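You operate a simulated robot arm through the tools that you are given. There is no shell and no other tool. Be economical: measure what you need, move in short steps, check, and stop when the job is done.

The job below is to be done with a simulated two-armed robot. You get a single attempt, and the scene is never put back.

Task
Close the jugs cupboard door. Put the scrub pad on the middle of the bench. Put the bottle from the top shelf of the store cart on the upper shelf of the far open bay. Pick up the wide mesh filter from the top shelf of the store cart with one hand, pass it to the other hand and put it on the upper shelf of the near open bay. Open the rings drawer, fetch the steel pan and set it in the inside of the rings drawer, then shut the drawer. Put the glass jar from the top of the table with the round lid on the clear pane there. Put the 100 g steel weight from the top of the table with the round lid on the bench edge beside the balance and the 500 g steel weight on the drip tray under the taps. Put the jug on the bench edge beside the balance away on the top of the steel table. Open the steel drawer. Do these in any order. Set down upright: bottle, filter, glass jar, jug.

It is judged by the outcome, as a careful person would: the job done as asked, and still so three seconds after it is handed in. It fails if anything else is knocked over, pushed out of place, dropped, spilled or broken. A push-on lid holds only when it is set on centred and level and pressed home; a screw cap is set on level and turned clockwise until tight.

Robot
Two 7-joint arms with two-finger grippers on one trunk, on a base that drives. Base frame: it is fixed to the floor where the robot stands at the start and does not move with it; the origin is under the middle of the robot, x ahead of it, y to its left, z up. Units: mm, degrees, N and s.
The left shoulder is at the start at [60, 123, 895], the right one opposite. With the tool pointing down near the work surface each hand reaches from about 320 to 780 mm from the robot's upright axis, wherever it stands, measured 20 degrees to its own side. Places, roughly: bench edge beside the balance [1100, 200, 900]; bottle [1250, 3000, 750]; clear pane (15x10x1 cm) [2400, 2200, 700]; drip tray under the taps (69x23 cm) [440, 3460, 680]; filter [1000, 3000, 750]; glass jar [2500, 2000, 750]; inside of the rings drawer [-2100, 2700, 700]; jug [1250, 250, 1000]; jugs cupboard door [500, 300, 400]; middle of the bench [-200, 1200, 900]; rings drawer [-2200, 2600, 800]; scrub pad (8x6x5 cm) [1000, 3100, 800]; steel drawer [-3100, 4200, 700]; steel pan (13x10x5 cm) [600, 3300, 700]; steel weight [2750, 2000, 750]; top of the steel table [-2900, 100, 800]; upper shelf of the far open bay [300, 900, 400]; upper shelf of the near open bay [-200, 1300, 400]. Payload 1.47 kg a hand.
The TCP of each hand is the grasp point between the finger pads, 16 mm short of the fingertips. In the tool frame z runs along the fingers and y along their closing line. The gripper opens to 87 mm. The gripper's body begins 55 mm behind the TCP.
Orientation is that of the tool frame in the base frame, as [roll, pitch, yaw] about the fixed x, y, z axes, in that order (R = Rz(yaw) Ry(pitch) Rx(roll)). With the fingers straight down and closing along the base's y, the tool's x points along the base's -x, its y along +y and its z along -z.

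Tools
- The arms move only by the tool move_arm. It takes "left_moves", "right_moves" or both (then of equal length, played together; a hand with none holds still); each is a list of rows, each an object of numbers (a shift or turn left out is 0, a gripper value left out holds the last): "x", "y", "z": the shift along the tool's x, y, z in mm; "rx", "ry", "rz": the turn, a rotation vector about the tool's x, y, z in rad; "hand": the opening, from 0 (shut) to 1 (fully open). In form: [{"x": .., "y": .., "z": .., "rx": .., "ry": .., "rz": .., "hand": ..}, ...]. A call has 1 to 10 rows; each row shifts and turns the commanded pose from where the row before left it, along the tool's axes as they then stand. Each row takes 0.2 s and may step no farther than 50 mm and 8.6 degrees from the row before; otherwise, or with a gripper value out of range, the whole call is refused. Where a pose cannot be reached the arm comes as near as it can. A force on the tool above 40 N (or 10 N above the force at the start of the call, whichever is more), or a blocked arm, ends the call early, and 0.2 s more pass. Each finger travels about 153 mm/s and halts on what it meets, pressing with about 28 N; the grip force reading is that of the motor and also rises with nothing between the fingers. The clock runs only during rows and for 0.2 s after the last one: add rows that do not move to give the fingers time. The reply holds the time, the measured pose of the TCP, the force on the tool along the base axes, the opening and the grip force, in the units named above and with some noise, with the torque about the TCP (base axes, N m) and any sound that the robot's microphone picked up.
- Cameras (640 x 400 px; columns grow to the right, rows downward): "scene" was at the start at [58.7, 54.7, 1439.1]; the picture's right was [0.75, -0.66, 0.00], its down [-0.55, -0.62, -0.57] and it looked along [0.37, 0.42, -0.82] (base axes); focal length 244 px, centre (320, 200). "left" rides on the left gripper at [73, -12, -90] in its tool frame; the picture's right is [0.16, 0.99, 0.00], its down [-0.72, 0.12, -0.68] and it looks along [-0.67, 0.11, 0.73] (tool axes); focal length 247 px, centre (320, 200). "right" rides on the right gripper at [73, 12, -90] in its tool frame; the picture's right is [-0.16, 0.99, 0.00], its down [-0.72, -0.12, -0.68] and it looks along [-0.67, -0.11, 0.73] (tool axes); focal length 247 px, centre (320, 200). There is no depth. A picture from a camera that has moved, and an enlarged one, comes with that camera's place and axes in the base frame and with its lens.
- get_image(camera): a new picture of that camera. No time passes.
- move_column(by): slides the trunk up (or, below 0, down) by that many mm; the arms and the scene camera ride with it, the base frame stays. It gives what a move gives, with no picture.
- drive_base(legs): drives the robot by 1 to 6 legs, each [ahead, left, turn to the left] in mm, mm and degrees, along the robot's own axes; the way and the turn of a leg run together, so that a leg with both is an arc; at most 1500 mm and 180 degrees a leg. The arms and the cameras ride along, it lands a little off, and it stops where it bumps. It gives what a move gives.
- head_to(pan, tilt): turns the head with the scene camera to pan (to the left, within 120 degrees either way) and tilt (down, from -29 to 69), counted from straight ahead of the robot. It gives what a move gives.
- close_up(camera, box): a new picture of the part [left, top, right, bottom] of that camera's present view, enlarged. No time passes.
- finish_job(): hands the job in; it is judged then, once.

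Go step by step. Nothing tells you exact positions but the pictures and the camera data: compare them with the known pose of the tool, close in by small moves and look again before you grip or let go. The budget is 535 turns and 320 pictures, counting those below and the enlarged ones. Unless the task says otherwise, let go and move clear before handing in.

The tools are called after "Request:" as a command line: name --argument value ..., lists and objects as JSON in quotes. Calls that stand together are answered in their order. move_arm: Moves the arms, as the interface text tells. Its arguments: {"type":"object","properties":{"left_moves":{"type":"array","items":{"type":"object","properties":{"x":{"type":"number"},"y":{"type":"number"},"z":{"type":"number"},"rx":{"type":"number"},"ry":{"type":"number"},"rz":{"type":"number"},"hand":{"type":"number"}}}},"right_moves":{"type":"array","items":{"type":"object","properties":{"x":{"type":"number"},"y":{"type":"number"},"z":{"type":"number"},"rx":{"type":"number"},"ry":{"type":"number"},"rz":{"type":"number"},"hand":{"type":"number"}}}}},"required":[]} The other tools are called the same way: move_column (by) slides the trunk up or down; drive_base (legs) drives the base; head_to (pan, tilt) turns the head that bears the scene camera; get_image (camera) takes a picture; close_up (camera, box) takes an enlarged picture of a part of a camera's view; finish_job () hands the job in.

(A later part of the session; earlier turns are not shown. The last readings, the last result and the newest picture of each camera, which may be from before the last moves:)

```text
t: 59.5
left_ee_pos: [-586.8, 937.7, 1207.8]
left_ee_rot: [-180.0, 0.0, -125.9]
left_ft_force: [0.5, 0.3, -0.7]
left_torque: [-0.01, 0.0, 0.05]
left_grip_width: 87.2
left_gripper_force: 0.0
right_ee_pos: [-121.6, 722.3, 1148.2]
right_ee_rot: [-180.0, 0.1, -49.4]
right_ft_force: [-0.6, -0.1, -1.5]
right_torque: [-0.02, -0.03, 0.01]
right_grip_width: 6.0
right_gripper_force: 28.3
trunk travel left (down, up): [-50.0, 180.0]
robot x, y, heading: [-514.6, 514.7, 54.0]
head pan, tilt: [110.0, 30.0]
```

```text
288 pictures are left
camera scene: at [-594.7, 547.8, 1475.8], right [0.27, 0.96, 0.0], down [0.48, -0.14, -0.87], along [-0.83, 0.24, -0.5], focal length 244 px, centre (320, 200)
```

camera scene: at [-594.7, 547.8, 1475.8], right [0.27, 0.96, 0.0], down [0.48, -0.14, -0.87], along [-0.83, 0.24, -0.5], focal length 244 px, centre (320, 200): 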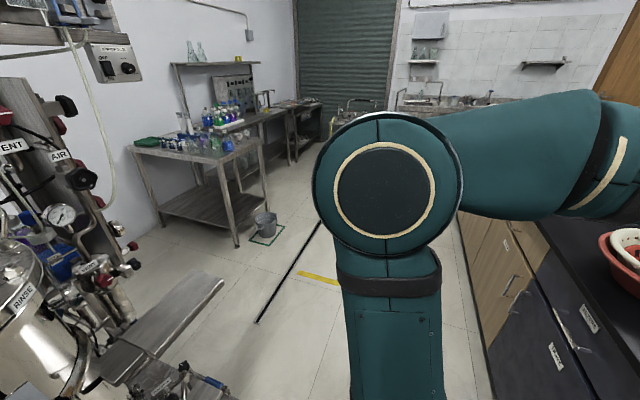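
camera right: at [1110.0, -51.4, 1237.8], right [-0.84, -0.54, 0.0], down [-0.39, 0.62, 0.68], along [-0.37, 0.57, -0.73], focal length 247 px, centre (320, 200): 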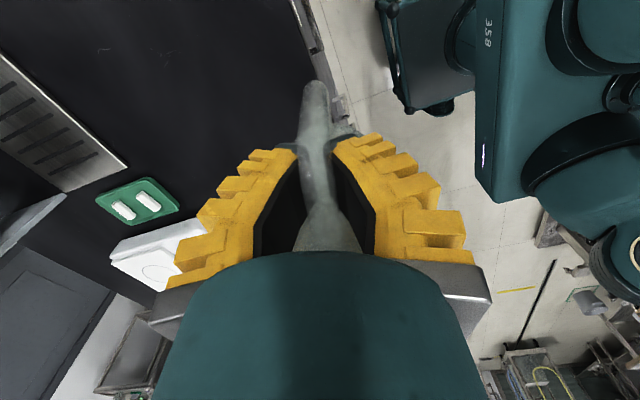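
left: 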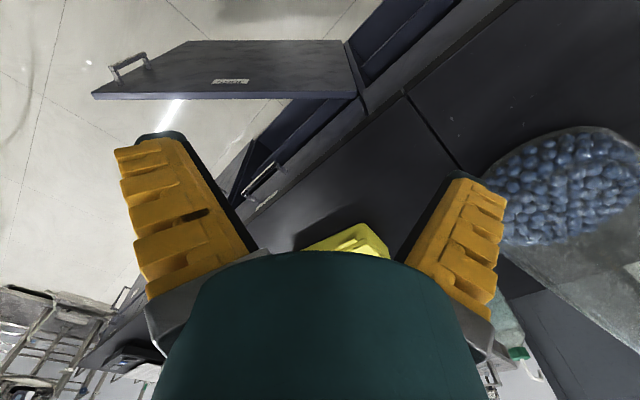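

The steel table with bottles is at upper left. The grip width shrank a little, so check the jug.

Request:
get_image --camera "right"

Request:
close_up --camera "scene" --box '[120, 80, 320, 250]'

```text
287 pictures are left
camera right: at [-83.3, 657.6, 1237.8], right [-0.85, -0.52, 0.0], down [-0.38, 0.62, 0.68], along [-0.36, 0.58, -0.73], focal length 247 px, centre (320, 200)
```

right: 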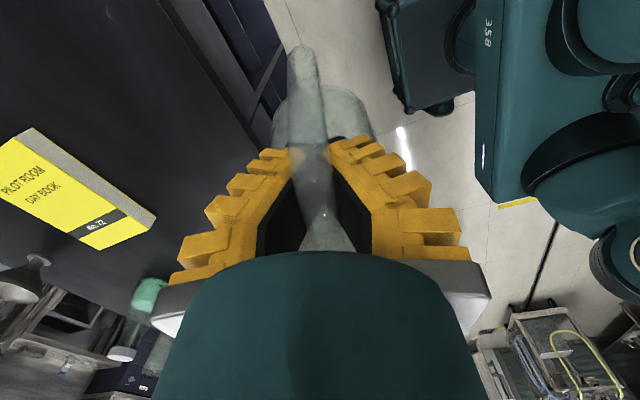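

```text
2.35 times, centred on (220, 165) of scene
camera zoom: at [-594.7, 547.8, 1475.8], right [0.27, 0.96, 0.0], down [0.48, -0.14, -0.87], along [-0.83, 0.24, -0.5], focal length 574 px, centre (555, 282)
```

zoom: 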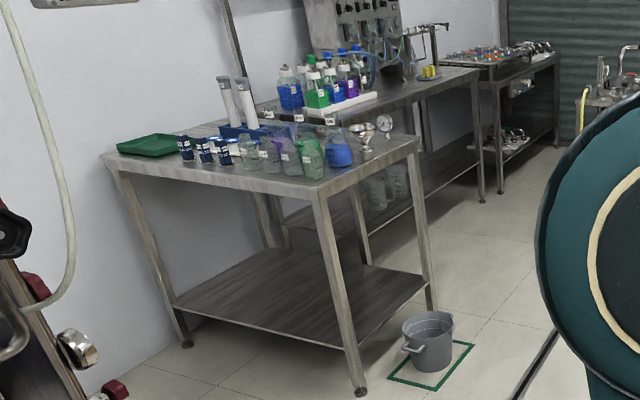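

The jug seems to have turned somewhat in the grip. Look at it with the head camera.

Request:
head_to --pan -15 --tilt 40

Request:
get_image --camera "scene"

```text
t: 61.5
left_ee_pos: [-588.0, 937.5, 1207.3]
left_ee_rot: [-179.9, 0.0, -125.9]
left_ft_force: [0.7, -1.1, -0.6]
left_torque: [-0.03, 0.0, -0.01]
left_grip_width: 86.7
left_gripper_force: 0.1
right_ee_pos: [-121.2, 720.7, 1146.9]
right_ee_rot: [180.0, 0.1, -49.3]
right_ft_force: [-0.6, 0.1, -1.4]
right_torque: [-0.04, 0.01, 0.0]
right_grip_width: 6.0
right_gripper_force: 28.0
trunk travel left (down, up): [-50.0, 180.0]
robot x, y, heading: [-513.1, 512.8, 54.1]
head pan, tilt: [-15.0, 40.0]
```

```text
285 pictures are left
camera scene: at [-441.7, 576.8, 1460.4], right [0.63, -0.78, 0.0], down [-0.5, -0.41, -0.77], along [0.59, 0.48, -0.64], focal length 244 px, centre (320, 200)
```

scene: 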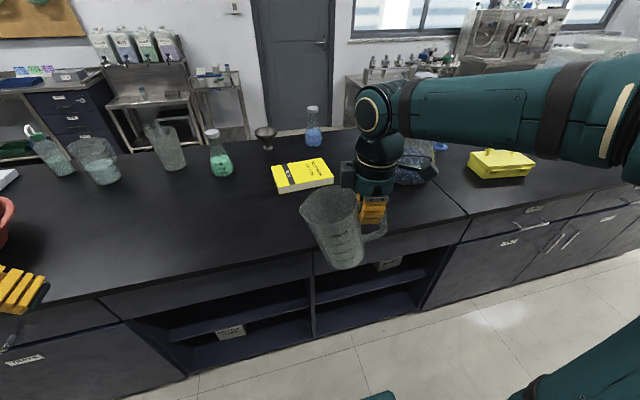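

The jug has tilted in the pinch but is light (0.12 kg) and not falling; I can right it when setting down. I strafe on toward the steel table.

Request:
drive_base --legs '[[0, 0, 1], [0, 1450, 0]]'

Request:
head_to --pan 120 --tilt 25

Request:
get_image --camera "scene"

Request:
get_image --camera "right"

```text
t: 74.9
left_ee_pos: [-1821.9, 1759.2, 1207.5]
left_ee_rot: [-180.0, -0.1, -123.3]
left_ft_force: [0.1, 0.0, 0.5]
left_torque: [0.03, 0.0, 0.01]
left_grip_width: 87.1
left_gripper_force: 0.0
right_ee_pos: [-1348.4, 1563.2, 1147.6]
right_ee_rot: [-180.0, -0.1, -46.9]
right_ft_force: [-0.1, -0.3, -1.6]
right_torque: [-0.01, -0.02, 0.01]
right_grip_width: 5.8
right_gripper_force: 27.3
trunk travel left (down, up): [-50.0, 180.0]
robot x, y, heading: [-1733.7, 1335.3, 57.0]
head pan, tilt: [-15.0, 40.0]
```

```text
t: 77.1
left_ee_pos: [-1821.0, 1757.8, 1208.4]
left_ee_rot: [180.0, 0.0, -123.4]
left_ft_force: [-0.2, 0.0, -0.2]
left_torque: [-0.02, 0.02, -0.01]
left_grip_width: 87.1
left_gripper_force: 0.0
right_ee_pos: [-1346.4, 1561.8, 1147.8]
right_ee_rot: [-180.0, 0.0, -46.9]
right_ft_force: [-0.1, 0.4, -0.6]
right_torque: [-0.04, -0.02, -0.03]
right_grip_width: 6.0
right_gripper_force: 27.7
trunk travel left (down, up): [-50.0, 180.0]
robot x, y, heading: [-1730.8, 1340.0, 56.5]
head pan, tilt: [120.0, 25.0]
```

```text
284 pictures are left
camera scene: at [-1817.2, 1354.0, 1483.7], right [0.06, 1.0, 0.0], down [0.42, -0.03, -0.91], along [-0.9, 0.05, -0.42], focal length 244 px, centre (320, 200)
```

scene: 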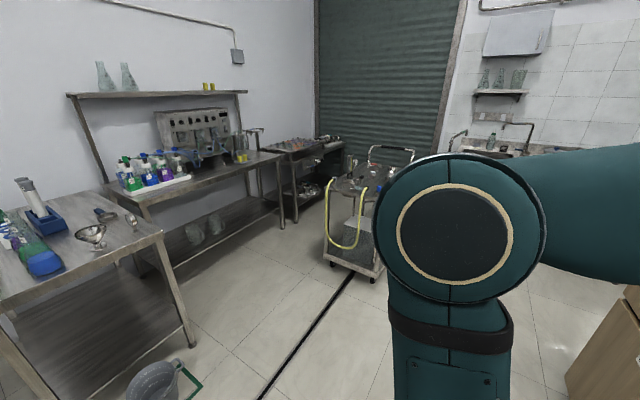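

```text
283 pictures are left
camera right: at [-1307.0, 1501.0, 1237.8], right [-0.83, -0.56, 0.0], down [-0.41, 0.61, 0.68], along [-0.38, 0.56, -0.73], focal length 247 px, centre (320, 200)
```

right: 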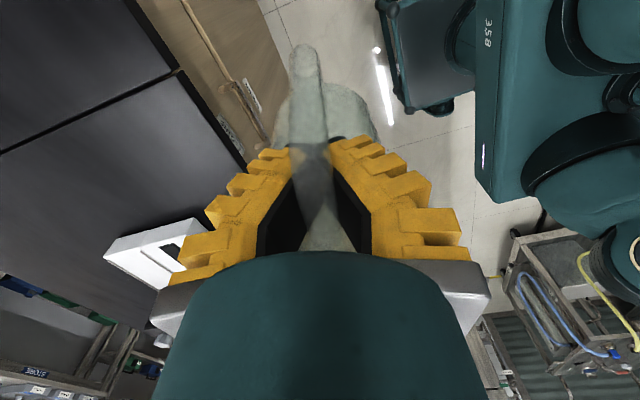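

Jug is stable. The table's near end faces me over the left rear; I turn around in place to face it.

Request:
drive_base --legs '[[0, 0, 178.5]]'

Request:
head_to --pan 5 --tilt 35

Request:
get_image --camera "scene"

```text
t: 84.8
left_ee_pos: [-1651.7, 916.7, 1208.1]
left_ee_rot: [-179.9, 0.0, 55.2]
left_ft_force: [0.0, -0.1, -0.6]
left_torque: [0.0, -0.05, -0.01]
left_grip_width: 86.9
left_gripper_force: 0.0
right_ee_pos: [-2121.1, 1124.3, 1148.8]
right_ee_rot: [-179.9, -0.1, 131.7]
right_ft_force: [-0.1, 0.5, -0.9]
right_torque: [0.03, 0.04, -0.04]
right_grip_width: 5.8
right_gripper_force: 27.8
trunk travel left (down, up): [-50.0, 180.0]
robot x, y, heading: [-1729.6, 1340.0, -124.9]
head pan, tilt: [120.0, 25.0]
```

```text
t: 86.7
left_ee_pos: [-1651.1, 916.8, 1207.8]
left_ee_rot: [-179.9, -0.1, 55.2]
left_ft_force: [0.0, -0.5, 0.7]
left_torque: [0.01, 0.01, 0.0]
left_grip_width: 86.7
left_gripper_force: 0.1
right_ee_pos: [-2121.0, 1123.3, 1148.1]
right_ee_rot: [180.0, 0.0, 131.7]
right_ft_force: [-0.2, -0.2, -1.4]
right_torque: [0.0, 0.07, -0.02]
right_grip_width: 6.1
right_gripper_force: 28.4
trunk travel left (down, up): [-50.0, 180.0]
robot x, y, heading: [-1732.7, 1336.0, -124.6]
head pan, tilt: [5.0, 35.0]
```

```text
282 pictures are left
camera scene: at [-1780.2, 1255.4, 1468.0], right [-0.87, 0.5, 0.0], down [0.28, 0.5, -0.82], along [-0.41, -0.71, -0.57], focal length 244 px, centre (320, 200)
```

scene: 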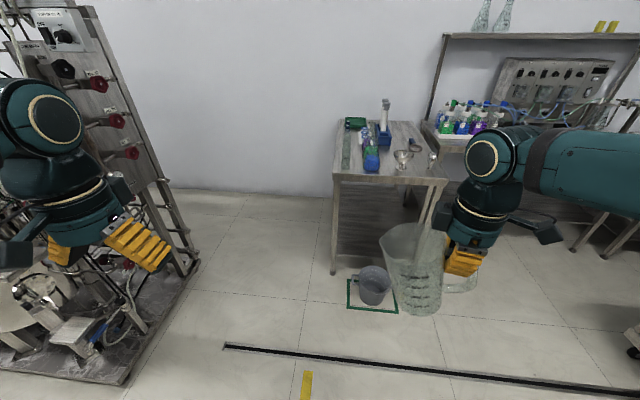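

Request:
close_up --camera "scene" --box '[320, 85, 460, 195]'

```text
3.64 times, centred on (390, 140) of scene
camera zoom: at [-1780.2, 1255.4, 1468.0], right [-0.87, 0.5, 0.0], down [0.28, 0.5, -0.82], along [-0.41, -0.71, -0.57], focal length 888 px, centre (66, 418)
```

zoom: 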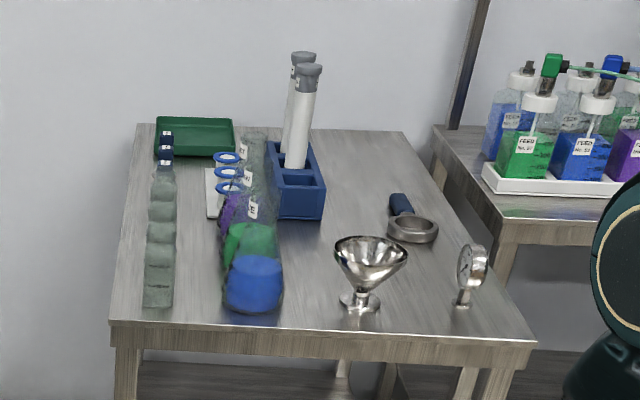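

The clear part of the table top is toward its right rear (behind the funnel and ring). I'll approach along the table's right side for a closer view.

Request:
drive_base --legs '[[0, -830, 0], [800, 0, 0]]'

Request:
head_to --pan 30 --tilt 40

Request:
get_image --camera "scene"

```text
t: 98.1
left_ee_pos: [-2765.3, 734.2, 1208.4]
left_ee_rot: [-179.9, 0.0, 56.0]
left_ft_force: [0.7, -0.3, 0.0]
left_torque: [0.02, -0.05, 0.02]
left_grip_width: 87.1
left_gripper_force: 0.2
right_ee_pos: [-3238.3, 934.1, 1149.1]
right_ee_rot: [180.0, 0.0, 132.5]
right_ft_force: [-0.1, 0.2, -0.3]
right_torque: [0.06, 0.01, 0.01]
right_grip_width: 6.1
right_gripper_force: 28.1
trunk travel left (down, up): [-50.0, 180.0]
robot x, y, heading: [-2851.0, 1154.5, -124.1]
head pan, tilt: [5.0, 35.0]
```

```text
t: 99.0
left_ee_pos: [-2763.7, 733.0, 1207.5]
left_ee_rot: [-180.0, 0.0, 56.1]
left_ft_force: [-0.1, 0.5, -0.1]
left_torque: [0.02, 0.02, -0.01]
left_grip_width: 86.9
left_gripper_force: 0.2
right_ee_pos: [-3238.0, 934.8, 1148.6]
right_ee_rot: [180.0, 0.0, 132.5]
right_ft_force: [-0.5, 0.3, -0.7]
right_torque: [-0.01, 0.06, -0.01]
right_grip_width: 6.2
right_gripper_force: 28.0
trunk travel left (down, up): [-50.0, 180.0]
robot x, y, heading: [-2852.5, 1154.4, -123.9]
head pan, tilt: [30.0, 40.0]
```

```text
280 pictures are left
camera scene: at [-2861.5, 1062.9, 1460.4], right [-1.0, 0.07, 0.0], down [0.05, 0.64, -0.77], along [-0.05, -0.76, -0.64], focal length 244 px, centre (320, 200)
```

scene: 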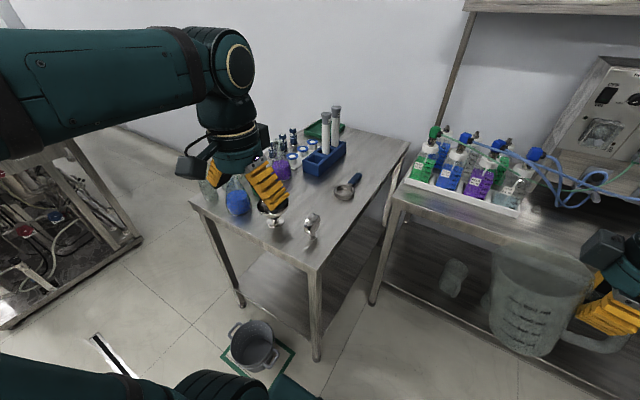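

The clear spot is around (-3160, 90) behind the ring tool. To extend reach I turn the jug so its handle faces me (tool yaw back to neutral), then view it.

Request:
move_arm --right_moves '[{"rz": 0.1335}, {"rz": 0.1335}, {"rz": 0.1335}, {"rz": 0.1335}, {"rz": 0.1335}, {"rz": 0.1335}, {"rz": 0.1335}, {"rz": 0.1335}, {"rz": 0.1335}, {"rz": 0.1335}]'

Request:
head_to --pan -10 --tilt 45

Request:
get_image --camera "scene"

Request:
get_image --camera "right"

```text
t: 101.2
left_ee_pos: [-2764.4, 734.4, 1208.7]
left_ee_rot: [-180.0, 0.1, 56.0]
left_ft_force: [-0.7, 0.7, 0.6]
left_torque: [0.0, 0.0, -0.03]
left_grip_width: 87.2
left_gripper_force: 0.0
right_ee_pos: [-3238.4, 934.2, 1148.3]
right_ee_rot: [180.0, -0.1, 55.8]
right_ft_force: [0.0, -0.8, -1.3]
right_torque: [0.02, -0.03, -0.02]
right_grip_width: 5.9
right_gripper_force: 27.9
trunk travel left (down, up): [-50.0, 180.0]
robot x, y, heading: [-2850.5, 1153.7, -123.9]
head pan, tilt: [30.0, 40.0]
```

```text
t: 102.3
left_ee_pos: [-2764.0, 734.0, 1207.8]
left_ee_rot: [180.0, -0.1, 56.0]
left_ft_force: [-0.2, -0.6, 0.4]
left_torque: [0.01, -0.01, -0.01]
left_grip_width: 87.0
left_gripper_force: 0.1
right_ee_pos: [-3238.5, 935.2, 1148.2]
right_ee_rot: [179.9, 0.0, 56.0]
right_ft_force: [1.0, 0.1, -1.7]
right_torque: [0.02, -0.04, -0.02]
right_grip_width: 5.9
right_gripper_force: 27.9
trunk travel left (down, up): [-50.0, 180.0]
robot x, y, heading: [-2855.1, 1154.9, -124.0]
head pan, tilt: [-10.0, 45.0]
```

```text
279 pictures are left
camera scene: at [-2912.0, 1089.2, 1453.2], right [-0.72, 0.69, 0.0], down [0.49, 0.51, -0.71], along [-0.49, -0.51, -0.71], focal length 244 px, centre (320, 200)
```

scene: 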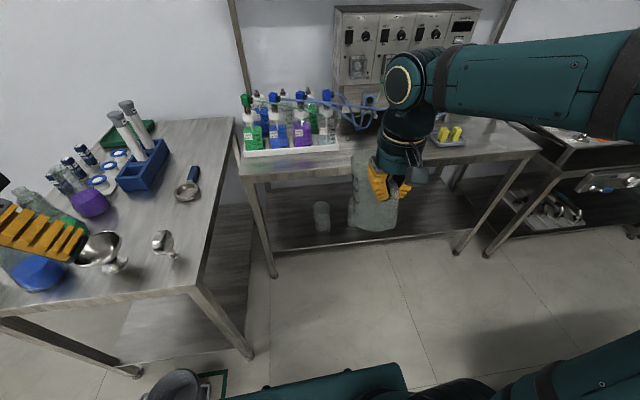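

```text
278 pictures are left
camera right: at [-3187.9, 988.9, 1237.7], right [0.73, -0.68, 0.0], down [-0.5, -0.54, 0.68], along [-0.46, -0.5, -0.73], focal length 247 px, centre (320, 200)
```

right: 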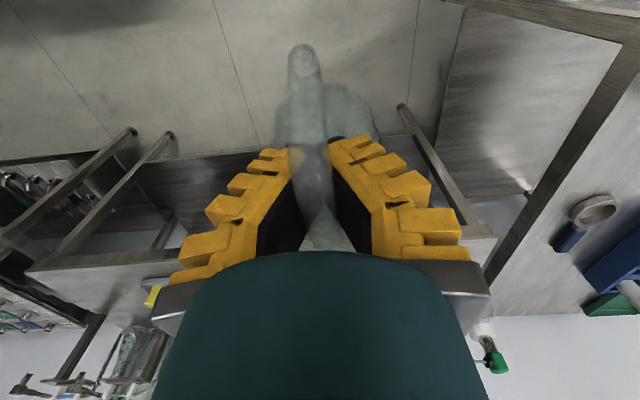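

I can see the clear spot. Raise the trunk for clearance, then move in and turn toward the spot.

Request:
move_column --by 120

Request:
drive_base --legs '[[300, -90, 0], [0, 0, 52]]'

Request:
head_to --pan 0 --tilt 50

Request:
get_image --camera "scene"

```text
t: 103.8
left_ee_pos: [-2765.4, 733.7, 1327.6]
left_ee_rot: [-180.0, 0.0, 56.0]
left_ft_force: [0.9, 0.5, -0.9]
left_torque: [-0.02, 0.0, 0.01]
left_grip_width: 87.0
left_gripper_force: 0.1
right_ee_pos: [-3238.1, 935.8, 1267.9]
right_ee_rot: [-180.0, 0.1, 56.0]
right_ft_force: [0.8, -1.0, -1.7]
right_torque: [0.05, -0.04, 0.01]
right_grip_width: 5.7
right_gripper_force: 28.1
trunk travel left (down, up): [-170.0, 60.0]
robot x, y, heading: [-2851.3, 1154.0, -124.0]
head pan, tilt: [-10.0, 45.0]
```

```text
t: 108.2
left_ee_pos: [-2712.6, 763.4, 1326.7]
left_ee_rot: [180.0, -0.1, 107.9]
left_ft_force: [-0.2, 0.5, -0.4]
left_torque: [-0.01, -0.01, 0.0]
left_grip_width: 86.9
left_gripper_force: 0.0
right_ee_pos: [-3162.1, 516.8, 1268.6]
right_ee_rot: [-180.0, -0.1, 107.8]
right_ft_force: [-0.1, 0.2, -2.2]
right_torque: [0.02, 0.03, 0.03]
right_grip_width: 6.1
right_gripper_force: 28.0
trunk travel left (down, up): [-170.0, 60.0]
robot x, y, heading: [-3094.8, 957.4, -72.3]
head pan, tilt: [-10.0, 45.0]
```

```text
t: 109.0
left_ee_pos: [-2711.0, 764.2, 1327.5]
left_ee_rot: [179.9, 0.1, 107.8]
left_ft_force: [0.4, 0.8, 0.1]
left_torque: [0.01, 0.01, -0.04]
left_grip_width: 86.9
left_gripper_force: 0.0
right_ee_pos: [-3163.0, 516.4, 1268.3]
right_ee_rot: [-179.9, -0.1, 107.8]
right_ft_force: [0.0, -0.9, -1.8]
right_torque: [0.05, 0.0, 0.0]
right_grip_width: 6.1
right_gripper_force: 27.4
trunk travel left (down, up): [-170.0, 60.0]
robot x, y, heading: [-3098.3, 959.3, -72.1]
head pan, tilt: [0.0, 50.0]
```

```text
277 pictures are left
camera scene: at [-3068.4, 874.2, 1566.3], right [-0.95, -0.31, 0.0], down [-0.23, 0.73, -0.64], along [0.2, -0.61, -0.77], focal length 244 px, centre (320, 200)
```

scene: 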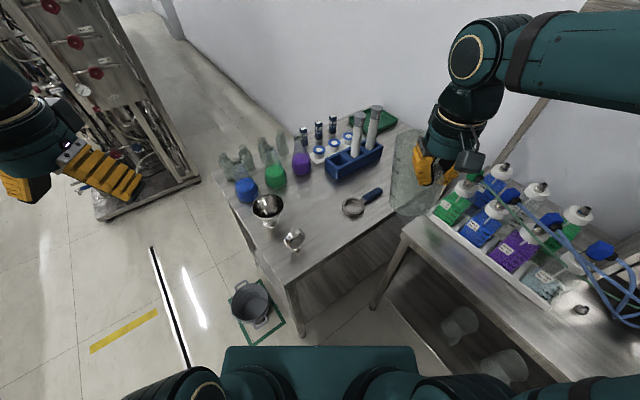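

The spot by the rack is free (margins ~70 mm). I tilt the tool forward to right the jug and gain reach, then view.

Request:
move_arm --right_moves '[{"ry": -0.14}, {"ry": -0.14}, {"ry": -0.14}, {}]'

Request:
close_up --camera "scene" --box '[360, 80, 520, 240]'

Request:
get_image --camera "left"

```text
t: 110.0
left_ee_pos: [-2713.3, 762.7, 1328.1]
left_ee_rot: [180.0, -0.1, 107.9]
left_ft_force: [0.3, 0.0, -0.6]
left_torque: [0.04, 0.02, -0.01]
left_grip_width: 87.0
left_gripper_force: 0.0
right_ee_pos: [-3162.1, 516.8, 1266.8]
right_ee_rot: [-180.0, 24.1, 107.9]
right_ft_force: [0.5, -0.6, -1.1]
right_torque: [0.09, -0.02, 0.0]
right_grip_width: 5.9
right_gripper_force: 27.9
trunk travel left (down, up): [-170.0, 60.0]
robot x, y, heading: [-3096.1, 955.9, -72.3]
head pan, tilt: [0.0, 50.0]
```

```text
2.50 times, centred on (440, 160) of scene
camera zoom: at [-3068.1, 873.5, 1566.2], right [-0.95, -0.31, 0.0], down [-0.23, 0.73, -0.64], along [0.2, -0.61, -0.77], focal length 610 px, centre (20, 300)
```

zoom: 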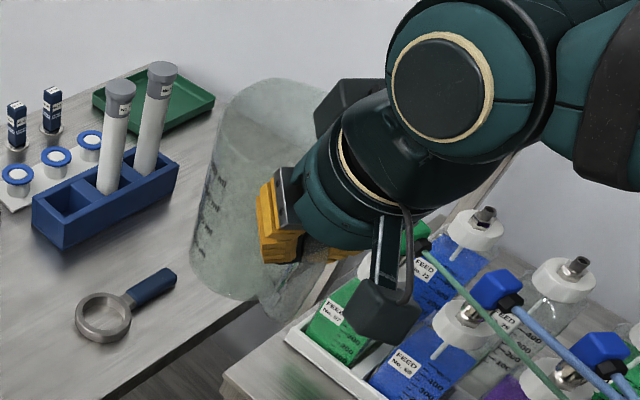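

```text
275 pictures are left
camera left: at [-2745.6, 830.7, 1418.8], right [0.89, 0.45, 0.0], down [0.33, -0.65, 0.68], along [0.31, -0.61, -0.73], focal length 247 px, centre (320, 200)
```

left: 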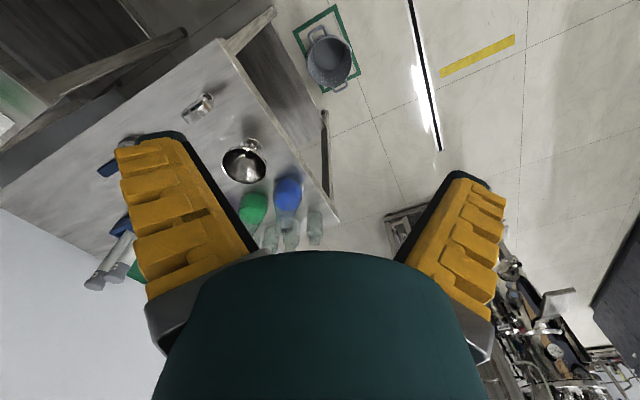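

The jug is close to upright now. Move forward toward the spot at a clear height.

Request:
move_arm --right_moves '[{"x": -28.25, "y": -14.1, "z": 28.6}, {"x": -28.25, "y": -14.1, "z": 28.6}, {"x": -28.25, "y": -14.1, "z": 28.6}, {"x": -28.25, "y": -14.1, "z": 28.6}, {"x": -28.25, "y": -14.1, "z": 28.6}, {"x": -28.25, "y": -14.1, "z": 28.6}, {"x": -28.25, "y": -14.1, "z": 28.6}, {"x": -28.25, "y": -14.1, "z": 28.6}]'

Request:
get_image --camera "scene"

Request:
get_image --camera "right"

```text
t: 111.8
left_ee_pos: [-2712.5, 763.2, 1327.6]
left_ee_rot: [180.0, -0.1, 107.8]
left_ft_force: [0.5, 0.4, -0.5]
left_torque: [0.02, 0.04, 0.01]
left_grip_width: 87.0
left_gripper_force: 0.1
right_ee_pos: [-3176.2, 193.1, 1148.9]
right_ee_rot: [180.0, 24.0, 107.8]
right_ft_force: [-0.3, -0.7, -1.3]
right_torque: [0.04, 0.0, 0.02]
right_grip_width: 5.7
right_gripper_force: 27.5
trunk travel left (down, up): [-170.0, 60.0]
robot x, y, heading: [-3099.7, 956.9, -72.0]
head pan, tilt: [0.0, 50.0]
```

```text
274 pictures are left
camera scene: at [-3068.3, 872.2, 1566.1], right [-0.95, -0.31, 0.0], down [-0.23, 0.73, -0.64], along [0.2, -0.61, -0.77], focal length 244 px, centre (320, 200)
```

scene: 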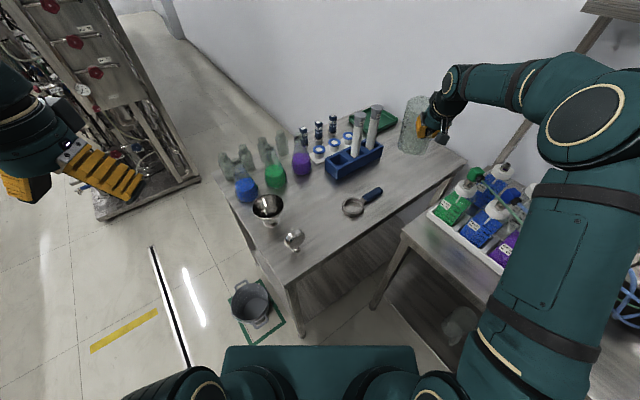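

```text
273 pictures are left
camera right: at [-3199.2, 294.4, 1201.4], right [0.98, 0.16, 0.06], down [0.01, -0.4, 0.92], along [0.18, -0.9, -0.4], focal length 247 px, centre (320, 200)
```

right: 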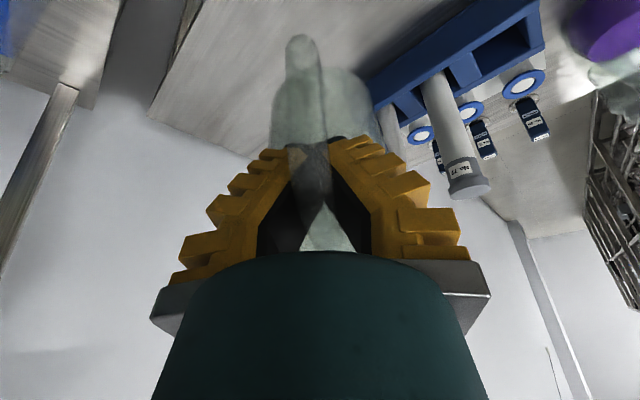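

Shift a little right/forward to (-3180,65) and descend to just above the table.

Request:
move_arm --right_moves '[{"x": -22, "y": -21, "z": 10}, {"x": -22, "y": -22, "z": 10}, {"x": 15, "z": 34}, {"x": 15, "z": 34}, {"x": 15, "z": 34}, {"x": 15, "z": 34}]'

Request:
close_up --camera "scene" --box '[340, 90, 500, 240]'

Request:
get_image --camera "right"

```text
t: 113.2
left_ee_pos: [-2713.0, 762.1, 1327.2]
left_ee_rot: [180.0, -0.1, 107.7]
left_ft_force: [-0.2, -0.4, 0.4]
left_torque: [0.0, 0.03, -0.03]
left_grip_width: 86.8
left_gripper_force: 0.0
right_ee_pos: [-3205.0, 136.6, 1001.8]
right_ee_rot: [179.9, 23.9, 107.8]
right_ft_force: [0.5, -0.5, -1.7]
right_torque: [0.07, 0.03, 0.05]
right_grip_width: 6.0
right_gripper_force: 28.4
trunk travel left (down, up): [-170.0, 60.0]
robot x, y, heading: [-3096.4, 956.3, -72.4]
head pan, tilt: [0.0, 50.0]
```

```text
2.67 times, centred on (420, 165) of scene
camera zoom: at [-3068.4, 873.1, 1566.2], right [-0.95, -0.31, 0.0], down [-0.23, 0.73, -0.64], along [0.2, -0.61, -0.77], focal length 651 px, centre (53, 293)
```

zoom: 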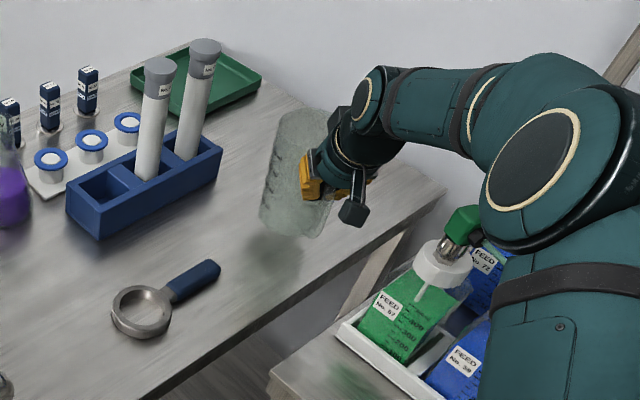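

```text
271 pictures are left
camera right: at [-3225.7, 237.4, 1055.0], right [0.98, 0.16, 0.06], down [0.01, -0.4, 0.92], along [0.18, -0.9, -0.4], focal length 247 px, centre (320, 200)
```

right: 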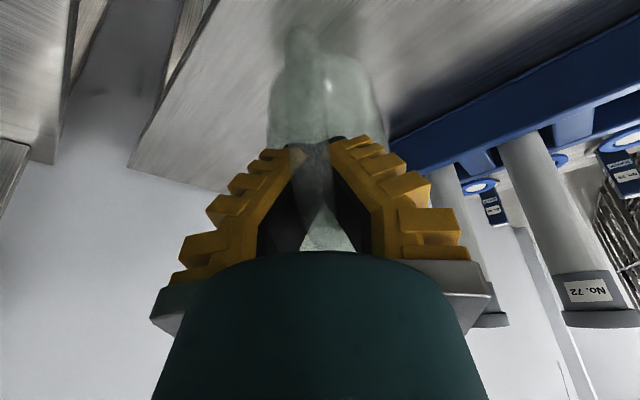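

Hovering over the clear spot. Lower gently in small steps.

Request:
move_arm --right_moves '[{"x": 4, "z": 9}, {"x": 4, "z": 9}, {}]'

Request:
move_arm --right_moves '[{"x": 4, "z": 9}, {}]'

Request:
close_up --camera "scene" --box '[340, 90, 500, 240]'

```text
t: 114.0
left_ee_pos: [-2712.7, 763.3, 1327.5]
left_ee_rot: [-180.0, 0.0, 107.8]
left_ft_force: [1.1, 0.0, -0.7]
left_torque: [0.0, -0.03, -0.02]
left_grip_width: 87.2
left_gripper_force: 0.2
right_ee_pos: [-3203.8, 136.6, 984.3]
right_ee_rot: [179.9, 24.1, 107.8]
right_ft_force: [-0.5, -0.2, -1.4]
right_torque: [0.04, 0.0, 0.02]
right_grip_width: 6.1
right_gripper_force: 28.2
trunk travel left (down, up): [-170.0, 60.0]
robot x, y, heading: [-3098.2, 958.1, -72.0]
head pan, tilt: [0.0, 50.0]
```

```text
t: 114.6
left_ee_pos: [-2710.8, 763.9, 1328.3]
left_ee_rot: [180.0, 0.0, 107.8]
left_ft_force: [0.3, 0.1, -1.2]
left_torque: [0.02, 0.03, 0.0]
left_grip_width: 87.1
left_gripper_force: 0.1
right_ee_pos: [-3203.9, 136.4, 972.5]
right_ee_rot: [180.0, 24.1, 107.8]
right_ft_force: [0.2, -0.5, 0.0]
right_torque: [0.03, 0.04, 0.03]
right_grip_width: 6.3
right_gripper_force: 28.5
trunk travel left (down, up): [-170.0, 60.0]
robot x, y, heading: [-3097.0, 956.2, -72.1]
head pan, tilt: [0.0, 50.0]
```

```text
2.67 times, centred on (420, 165) of scene
camera zoom: at [-3068.3, 874.4, 1566.3], right [-0.95, -0.31, 0.0], down [-0.23, 0.73, -0.64], along [0.2, -0.61, -0.77], focal length 651 px, centre (53, 293)
```

zoom: 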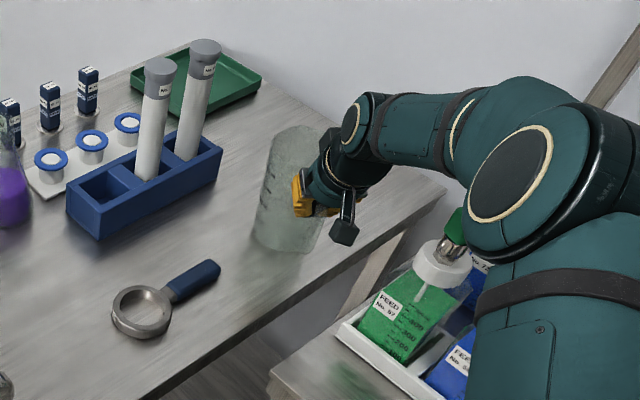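

Request:
move_arm --right_moves '[{"x": 2.5, "z": 5.5}, {"x": 2.5, "z": 5.5}, {}]'

Request:
close_up --camera "scene" --box '[380, 120, 460, 200]'

```text
t: 115.4
left_ee_pos: [-2711.5, 763.3, 1328.3]
left_ee_rot: [-180.0, -0.1, 107.7]
left_ft_force: [0.3, 0.5, -0.1]
left_torque: [0.01, -0.01, 0.02]
left_grip_width: 87.1
left_gripper_force: 0.0
right_ee_pos: [-3203.5, 137.5, 959.8]
right_ee_rot: [-180.0, 24.1, 107.7]
right_ft_force: [0.7, 0.5, 0.3]
right_torque: [-0.05, 0.0, 0.0]
right_grip_width: 0.0
right_gripper_force: 28.1
trunk travel left (down, up): [-170.0, 60.0]
robot x, y, heading: [-3097.0, 956.4, -72.1]
head pan, tilt: [0.0, 50.0]
```

```text
5.00 times, centred on (420, 160) of scene
camera zoom: at [-3068.3, 874.4, 1566.3], right [-0.95, -0.31, 0.0], down [-0.23, 0.73, -0.64], along [0.2, -0.61, -0.77], focal length 1221 px, centre (-180, 400)
```

zoom: 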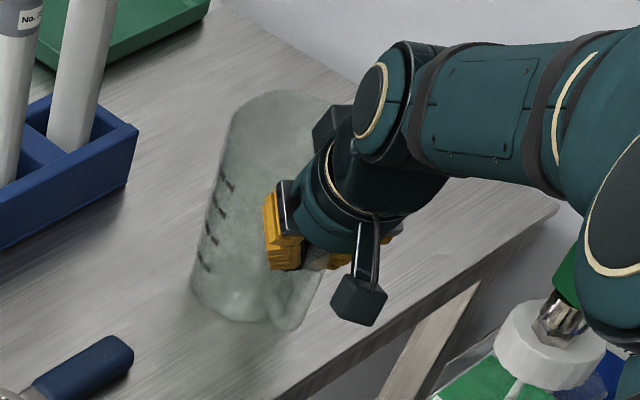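

The handle released itself as the jug settled. Retreat along the tool axis and look.

Request:
move_arm --right_moves '[{"z": -20}, {"z": -35}, {"z": -45}, {"z": -45}, {"z": -45}, {}]'

Request:
close_up --camera "scene" --box '[340, 90, 500, 240]'

```text
t: 116.8
left_ee_pos: [-2711.9, 762.0, 1327.5]
left_ee_rot: [180.0, -0.2, 107.8]
left_ft_force: [-0.6, -0.9, -0.2]
left_torque: [0.0, 0.01, -0.01]
left_grip_width: 86.9
left_gripper_force: 0.2
right_ee_pos: [-3227.8, 206.4, 1131.2]
right_ee_rot: [180.0, 23.9, 107.8]
right_ft_force: [-0.2, -0.3, -1.4]
right_torque: [0.1, 0.03, -0.02]
right_grip_width: 6.0
right_gripper_force: 28.7
trunk travel left (down, up): [-170.0, 60.0]
robot x, y, heading: [-3095.0, 959.2, -72.6]
head pan, tilt: [0.0, 50.0]
```

```text
2.67 times, centred on (420, 165) of scene
camera zoom: at [-3068.3, 873.0, 1566.1], right [-0.95, -0.31, 0.0], down [-0.23, 0.73, -0.64], along [0.2, -0.61, -0.77], focal length 651 px, centre (53, 293)
```

zoom: 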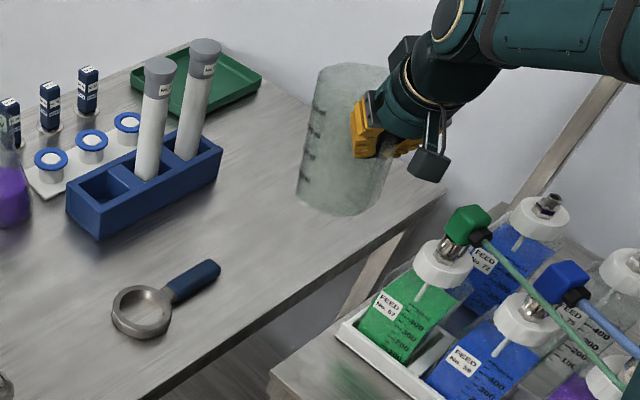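

The jug came back up with the hand – it is still held. Go back down to the same place and open instead.

Request:
move_arm --right_moves '[{"z": 45}, {"z": 45}, {"z": 45}, {"z": 35}, {}]'

Request:
close_up --camera "scene" --box '[380, 120, 460, 200]'

Request:
get_image --camera "right"

```text
t: 118.0
left_ee_pos: [-2712.6, 764.5, 1328.9]
left_ee_rot: [179.9, 0.1, 107.8]
left_ft_force: [0.0, -1.0, 0.2]
left_torque: [-0.02, 0.02, 0.01]
left_grip_width: 86.9
left_gripper_force: 0.1
right_ee_pos: [-3205.5, 146.6, 979.7]
right_ee_rot: [-179.9, 24.2, 107.9]
right_ft_force: [-0.2, -0.7, 0.3]
right_torque: [-0.02, 0.04, 0.0]
right_grip_width: 5.7
right_gripper_force: 27.5
trunk travel left (down, up): [-170.0, 60.0]
robot x, y, heading: [-3099.0, 958.9, -72.0]
head pan, tilt: [0.0, 50.0]
```

```text
5.00 times, centred on (420, 160) of scene
camera zoom: at [-3068.4, 874.8, 1566.3], right [-0.95, -0.31, 0.0], down [-0.23, 0.73, -0.64], along [0.2, -0.61, -0.77], focal length 1221 px, centre (-180, 400)
```

zoom: 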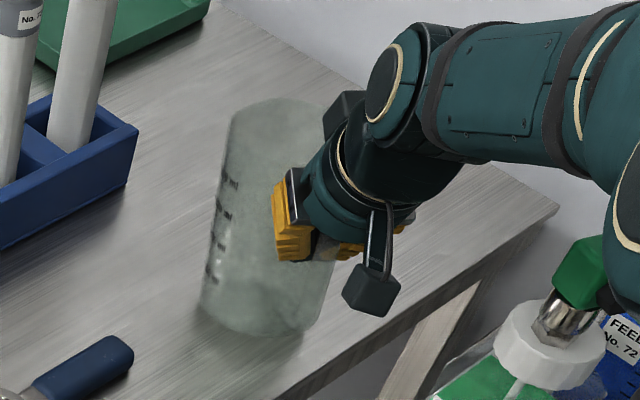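

```text
266 pictures are left
camera right: at [-3227.0, 247.2, 1030.3], right [0.98, 0.17, 0.06], down [0.01, -0.4, 0.92], along [0.18, -0.9, -0.39], focal length 247 px, centre (320, 200)
```

right: 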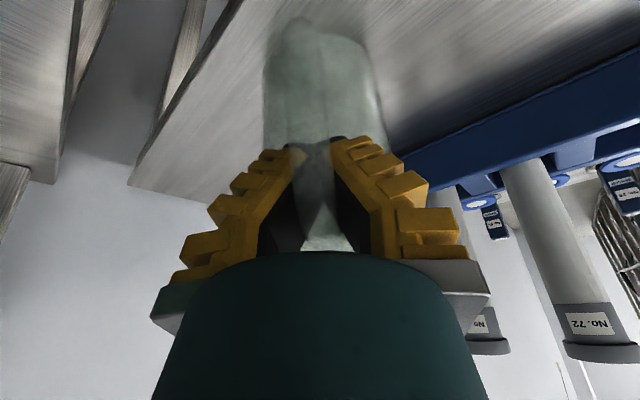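

Request:
move_arm --right_moves '[{"x": 1.6, "z": 3.7}, {}]'

Request:
move_arm --right_moves '[{"x": 1.6, "z": 3.7}, {}]'

Request:
close_up --camera "scene" --box '[380, 120, 460, 200]'

```text
t: 118.6
left_ee_pos: [-2711.5, 764.5, 1328.4]
left_ee_rot: [-180.0, 0.1, 107.9]
left_ft_force: [1.0, -0.4, 0.0]
left_torque: [0.02, -0.02, 0.0]
left_grip_width: 87.0
left_gripper_force: 0.1
right_ee_pos: [-3207.0, 143.9, 973.5]
right_ee_rot: [-180.0, 24.1, 107.9]
right_ft_force: [-0.4, 0.7, -0.2]
right_torque: [0.0, -0.04, 0.03]
right_grip_width: 6.1
right_gripper_force: 28.1
trunk travel left (down, up): [-170.0, 60.0]
robot x, y, heading: [-3095.1, 956.3, -71.9]
head pan, tilt: [0.0, 50.0]
```

```text
t: 119.2
left_ee_pos: [-2713.3, 764.2, 1326.6]
left_ee_rot: [180.0, 0.0, 107.8]
left_ft_force: [0.1, 0.4, 1.1]
left_torque: [0.0, 0.01, -0.03]
left_grip_width: 86.8
left_gripper_force: 0.1
right_ee_pos: [-3206.6, 144.1, 969.3]
right_ee_rot: [-180.0, 24.1, 107.8]
right_ft_force: [-0.4, -0.5, -0.2]
right_torque: [-0.02, 0.03, -0.04]
right_grip_width: 5.9
right_gripper_force: 28.2
trunk travel left (down, up): [-170.0, 60.0]
robot x, y, heading: [-3096.0, 954.8, -72.0]
head pan, tilt: [0.0, 50.0]
```

```text
5.00 times, centred on (420, 160) of scene
camera zoom: at [-3068.3, 874.3, 1566.3], right [-0.95, -0.31, 0.0], down [-0.23, 0.73, -0.64], along [0.2, -0.61, -0.77], focal length 1221 px, centre (-180, 400)
```

zoom: 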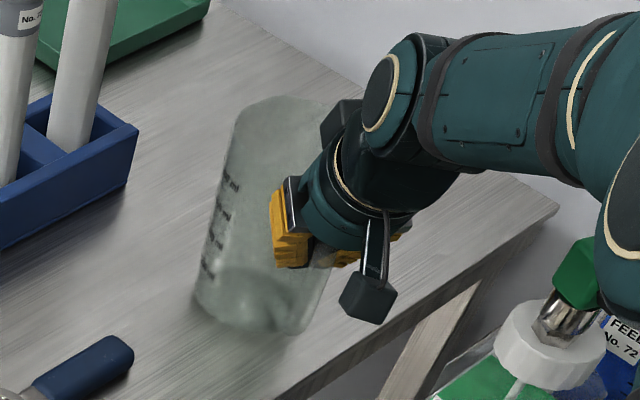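

It's resting on the table; open the fingers now.

Request:
move_arm --right_moves '[{"x": 1.2, "z": 2.8}, {"hand": 0.25}, {"hand": 0.6}, {}, {}]'

Request:
close_up --camera "scene" --box '[380, 120, 460, 200]'

Request:
get_image --camera "right"

```text
t: 120.4
left_ee_pos: [-2712.7, 764.5, 1328.3]
left_ee_rot: [-179.9, 0.0, 107.8]
left_ft_force: [-0.4, 0.8, 0.4]
left_torque: [0.01, -0.02, 0.02]
left_grip_width: 86.9
left_gripper_force: 0.2
right_ee_pos: [-3206.5, 145.3, 965.7]
right_ee_rot: [-180.0, 24.1, 107.9]
right_ft_force: [0.5, 1.2, 0.9]
right_torque: [-0.04, -0.02, -0.02]
right_grip_width: 57.4
right_gripper_force: 3.4
trunk travel left (down, up): [-170.0, 60.0]
robot x, y, heading: [-3092.7, 957.6, -72.1]
head pan, tilt: [0.0, 50.0]
```

```text
5.00 times, centred on (420, 160) of scene
camera zoom: at [-3068.3, 874.3, 1566.3], right [-0.95, -0.31, 0.0], down [-0.23, 0.73, -0.64], along [0.2, -0.61, -0.77], focal length 1221 px, centre (-180, 400)
```

zoom: 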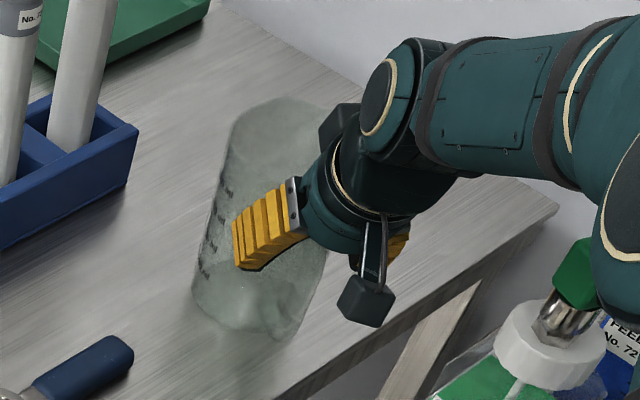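

```text
263 pictures are left
camera right: at [-3227.4, 245.9, 1019.6], right [0.98, 0.17, 0.06], down [0.01, -0.4, 0.92], along [0.18, -0.9, -0.4], focal length 247 px, centre (320, 200)
```

right: 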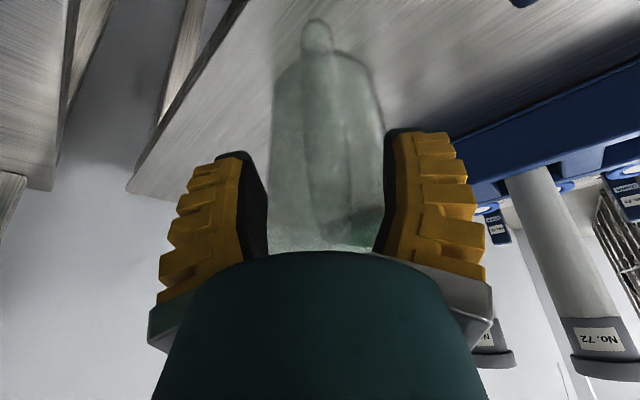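

Released and standing. Withdraw along the tool axis.

Request:
move_arm --right_moves '[{"hand": 0.75, "z": -15}, {"z": -25}, {"z": -35}, {"z": -45}, {"z": -45}, {"z": -45}]'

Request:
get_image --camera "scene"

Request:
get_image --camera "right"

```text
t: 121.8
left_ee_pos: [-2713.2, 764.5, 1327.6]
left_ee_rot: [-180.0, 0.0, 107.9]
left_ft_force: [-0.8, 0.7, -0.2]
left_torque: [-0.03, 0.0, 0.01]
left_grip_width: 87.1
left_gripper_force: 0.0
right_ee_pos: [-3234.8, 228.8, 1160.9]
right_ee_rot: [180.0, 24.2, 107.8]
right_ft_force: [-0.1, 0.3, 0.8]
right_torque: [-0.03, -0.04, -0.01]
right_grip_width: 69.2
right_gripper_force: 2.6
trunk travel left (down, up): [-170.0, 60.0]
robot x, y, heading: [-3098.9, 957.1, -72.3]
head pan, tilt: [0.0, 50.0]
```

```text
262 pictures are left
camera scene: at [-3068.5, 875.9, 1566.4], right [-0.95, -0.31, 0.0], down [-0.23, 0.73, -0.64], along [0.2, -0.61, -0.77], focal length 244 px, centre (320, 200)
```

scene: 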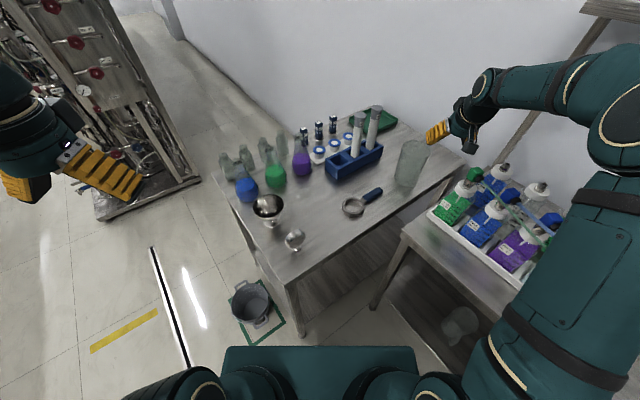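

```text
261 pictures are left
camera right: at [-3255.7, 330.1, 1213.8], right [0.98, 0.17, 0.06], down [0.01, -0.4, 0.92], along [0.18, -0.9, -0.4], focal length 247 px, centre (320, 200)
```

right: 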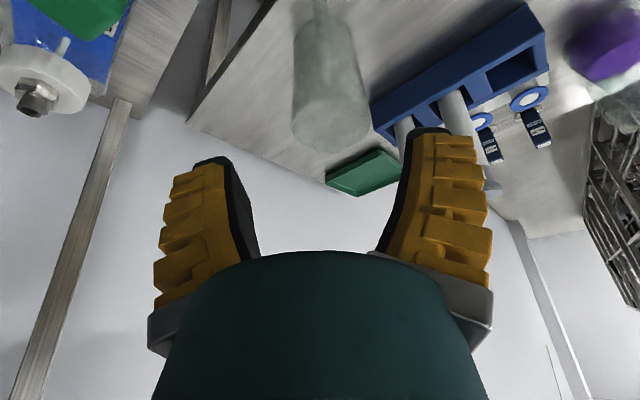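

The jug stands upright on the steel table. Retract the arm and level the tool, then back off and turn toward the steel drawer side.

Request:
move_arm --right_moves '[{"x": 24, "z": -29}, {"x": 24, "z": -29}, {"x": 24, "z": -29}, {"x": 24, "z": -29}, {"x": 24, "z": -29}, {"x": 24, "z": -29, "ry": 0.14}, {"ry": 0.14}, {"ry": 0.14}]'

Request:
drive_base --legs '[[-350, 0, 0], [0, 0, 170]]'

Request:
head_to --pan 0 --tilt 20

Request:
get_image --camera "scene"

```text
t: 123.6
left_ee_pos: [-2711.1, 763.1, 1327.0]
left_ee_rot: [180.0, 0.0, 107.8]
left_ft_force: [-0.5, -0.1, -0.2]
left_torque: [0.06, 0.01, 0.0]
left_grip_width: 87.2
left_gripper_force: 0.0
right_ee_pos: [-3293.6, 418.9, 1259.0]
right_ee_rot: [179.9, -0.1, 107.8]
right_ft_force: [0.9, -1.5, 0.7]
right_torque: [0.0, 0.04, 0.01]
right_grip_width: 69.4
right_gripper_force: 3.1
trunk travel left (down, up): [-170.0, 60.0]
robot x, y, heading: [-3093.2, 953.3, -72.3]
head pan, tilt: [0.0, 50.0]
```

```text
t: 132.7
left_ee_pos: [-3538.8, 1548.4, 1328.1]
left_ee_rot: [-179.9, 0.0, -83.7]
left_ft_force: [0.6, -0.1, -0.2]
left_torque: [0.0, -0.01, -0.01]
left_grip_width: 87.2
left_gripper_force: 0.0
right_ee_pos: [-2900.9, 1771.8, 1258.6]
right_ee_rot: [180.0, 0.0, -83.7]
right_ft_force: [-0.1, 0.8, -0.4]
right_torque: [0.0, 0.02, -0.03]
right_grip_width: 69.3
right_gripper_force: 2.8
trunk travel left (down, up): [-170.0, 60.0]
robot x, y, heading: [-3199.6, 1286.2, 96.0]
head pan, tilt: [0.0, 50.0]
```

```text
t: 133.7
left_ee_pos: [-3540.8, 1549.1, 1329.1]
left_ee_rot: [-180.0, 0.0, -83.7]
left_ft_force: [0.2, -0.2, -0.3]
left_torque: [-0.02, 0.03, 0.03]
left_grip_width: 86.9
left_gripper_force: 0.1
right_ee_pos: [-2900.3, 1770.5, 1259.7]
right_ee_rot: [180.0, 0.0, -83.7]
right_ft_force: [-0.2, 0.3, 0.1]
right_torque: [0.01, 0.01, -0.02]
right_grip_width: 69.3
right_gripper_force: 2.7
trunk travel left (down, up): [-170.0, 60.0]
robot x, y, heading: [-3200.1, 1286.0, 96.4]
head pan, tilt: [0.0, 20.0]
```

```text
260 pictures are left
camera scene: at [-3212.3, 1387.5, 1611.8], right [0.99, 0.11, 0.0], down [0.04, -0.34, -0.94], along [-0.1, 0.93, -0.34], focal length 244 px, centre (320, 200)
```

scene: 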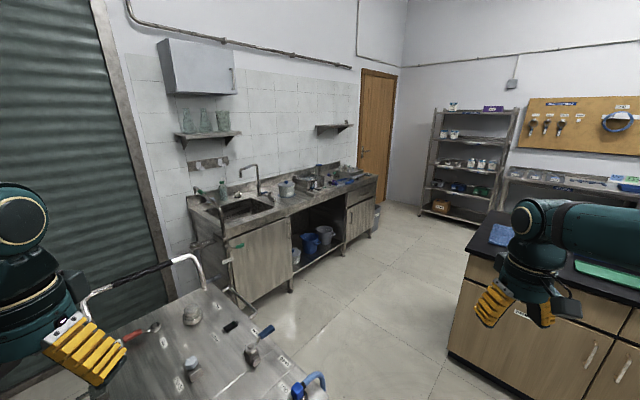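

The sink bench with the steel drawer (right end) is ahead. Close-up of the drawer.

Request:
close_up --camera "scene" --box '[270, 140, 400, 260]'

Request:
close_up --camera "scene" --box '[440, 180, 640, 400]'

```text
3.33 times, centred on (335, 200) of scene
camera zoom: at [-3212.3, 1387.5, 1611.8], right [0.99, 0.11, 0.0], down [0.04, -0.34, -0.94], along [-0.1, 0.93, -0.34], focal length 814 px, centre (270, 200)
```

zoom: 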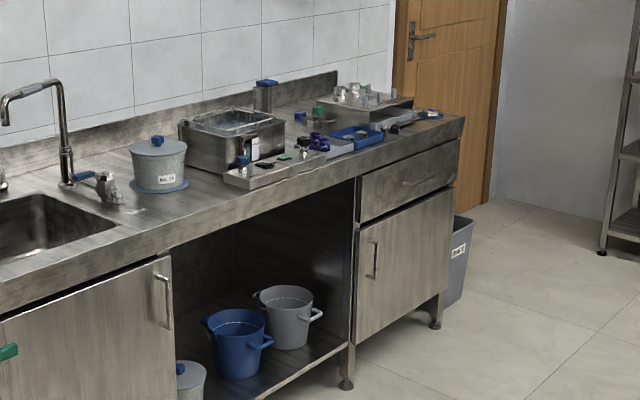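

```text
1.82 times, centred on (540, 290) of scene
camera zoom: at [-3212.3, 1387.5, 1611.8], right [0.99, 0.11, 0.0], down [0.04, -0.34, -0.94], along [-0.1, 0.93, -0.34], focal length 444 px, centre (-80, 36)
```

zoom: 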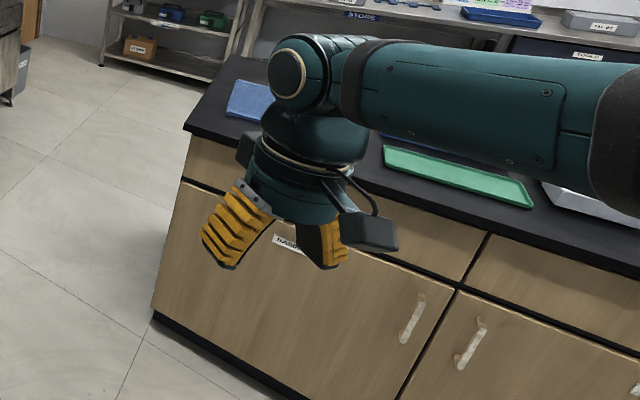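

The steel drawer has a bar handle; a hose cart stands to my left. I'll route around the cart: right-forward, turn to face the sink bench, then in and across.

Request:
drive_base --legs '[[600, -808, 0], [0, 0, 48.6], [900, 0, 0]]'

Request:
get_image --camera "scene"

```text
t: 147.6
left_ee_pos: [-3609.1, 2402.8, 1327.6]
left_ee_rot: [-180.0, 0.0, -35.2]
left_ft_force: [-0.5, -0.1, -0.2]
left_torque: [-0.01, 0.01, -0.01]
left_grip_width: 86.7
left_gripper_force: 0.1
right_ee_pos: [-3354.9, 3029.6, 1257.9]
right_ee_rot: [-180.0, 0.0, -35.3]
right_ft_force: [0.1, -0.2, -0.2]
right_torque: [0.0, -0.01, 0.02]
right_grip_width: 69.2
right_gripper_force: 2.7
trunk travel left (down, up): [-170.0, 60.0]
robot x, y, heading: [-3186.9, 2482.0, 144.6]
head pan, tilt: [0.0, 20.0]
```

```text
257 pictures are left
camera scene: at [-3271.2, 2541.3, 1611.8], right [0.58, 0.82, 0.0], down [0.28, -0.2, -0.94], along [-0.77, 0.54, -0.34], focal length 244 px, centre (320, 200)
```

scene: 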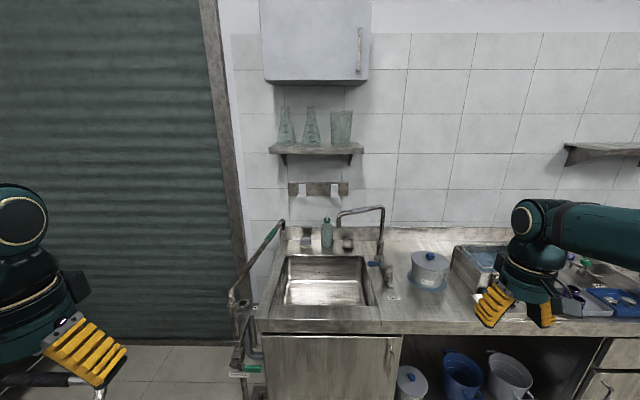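

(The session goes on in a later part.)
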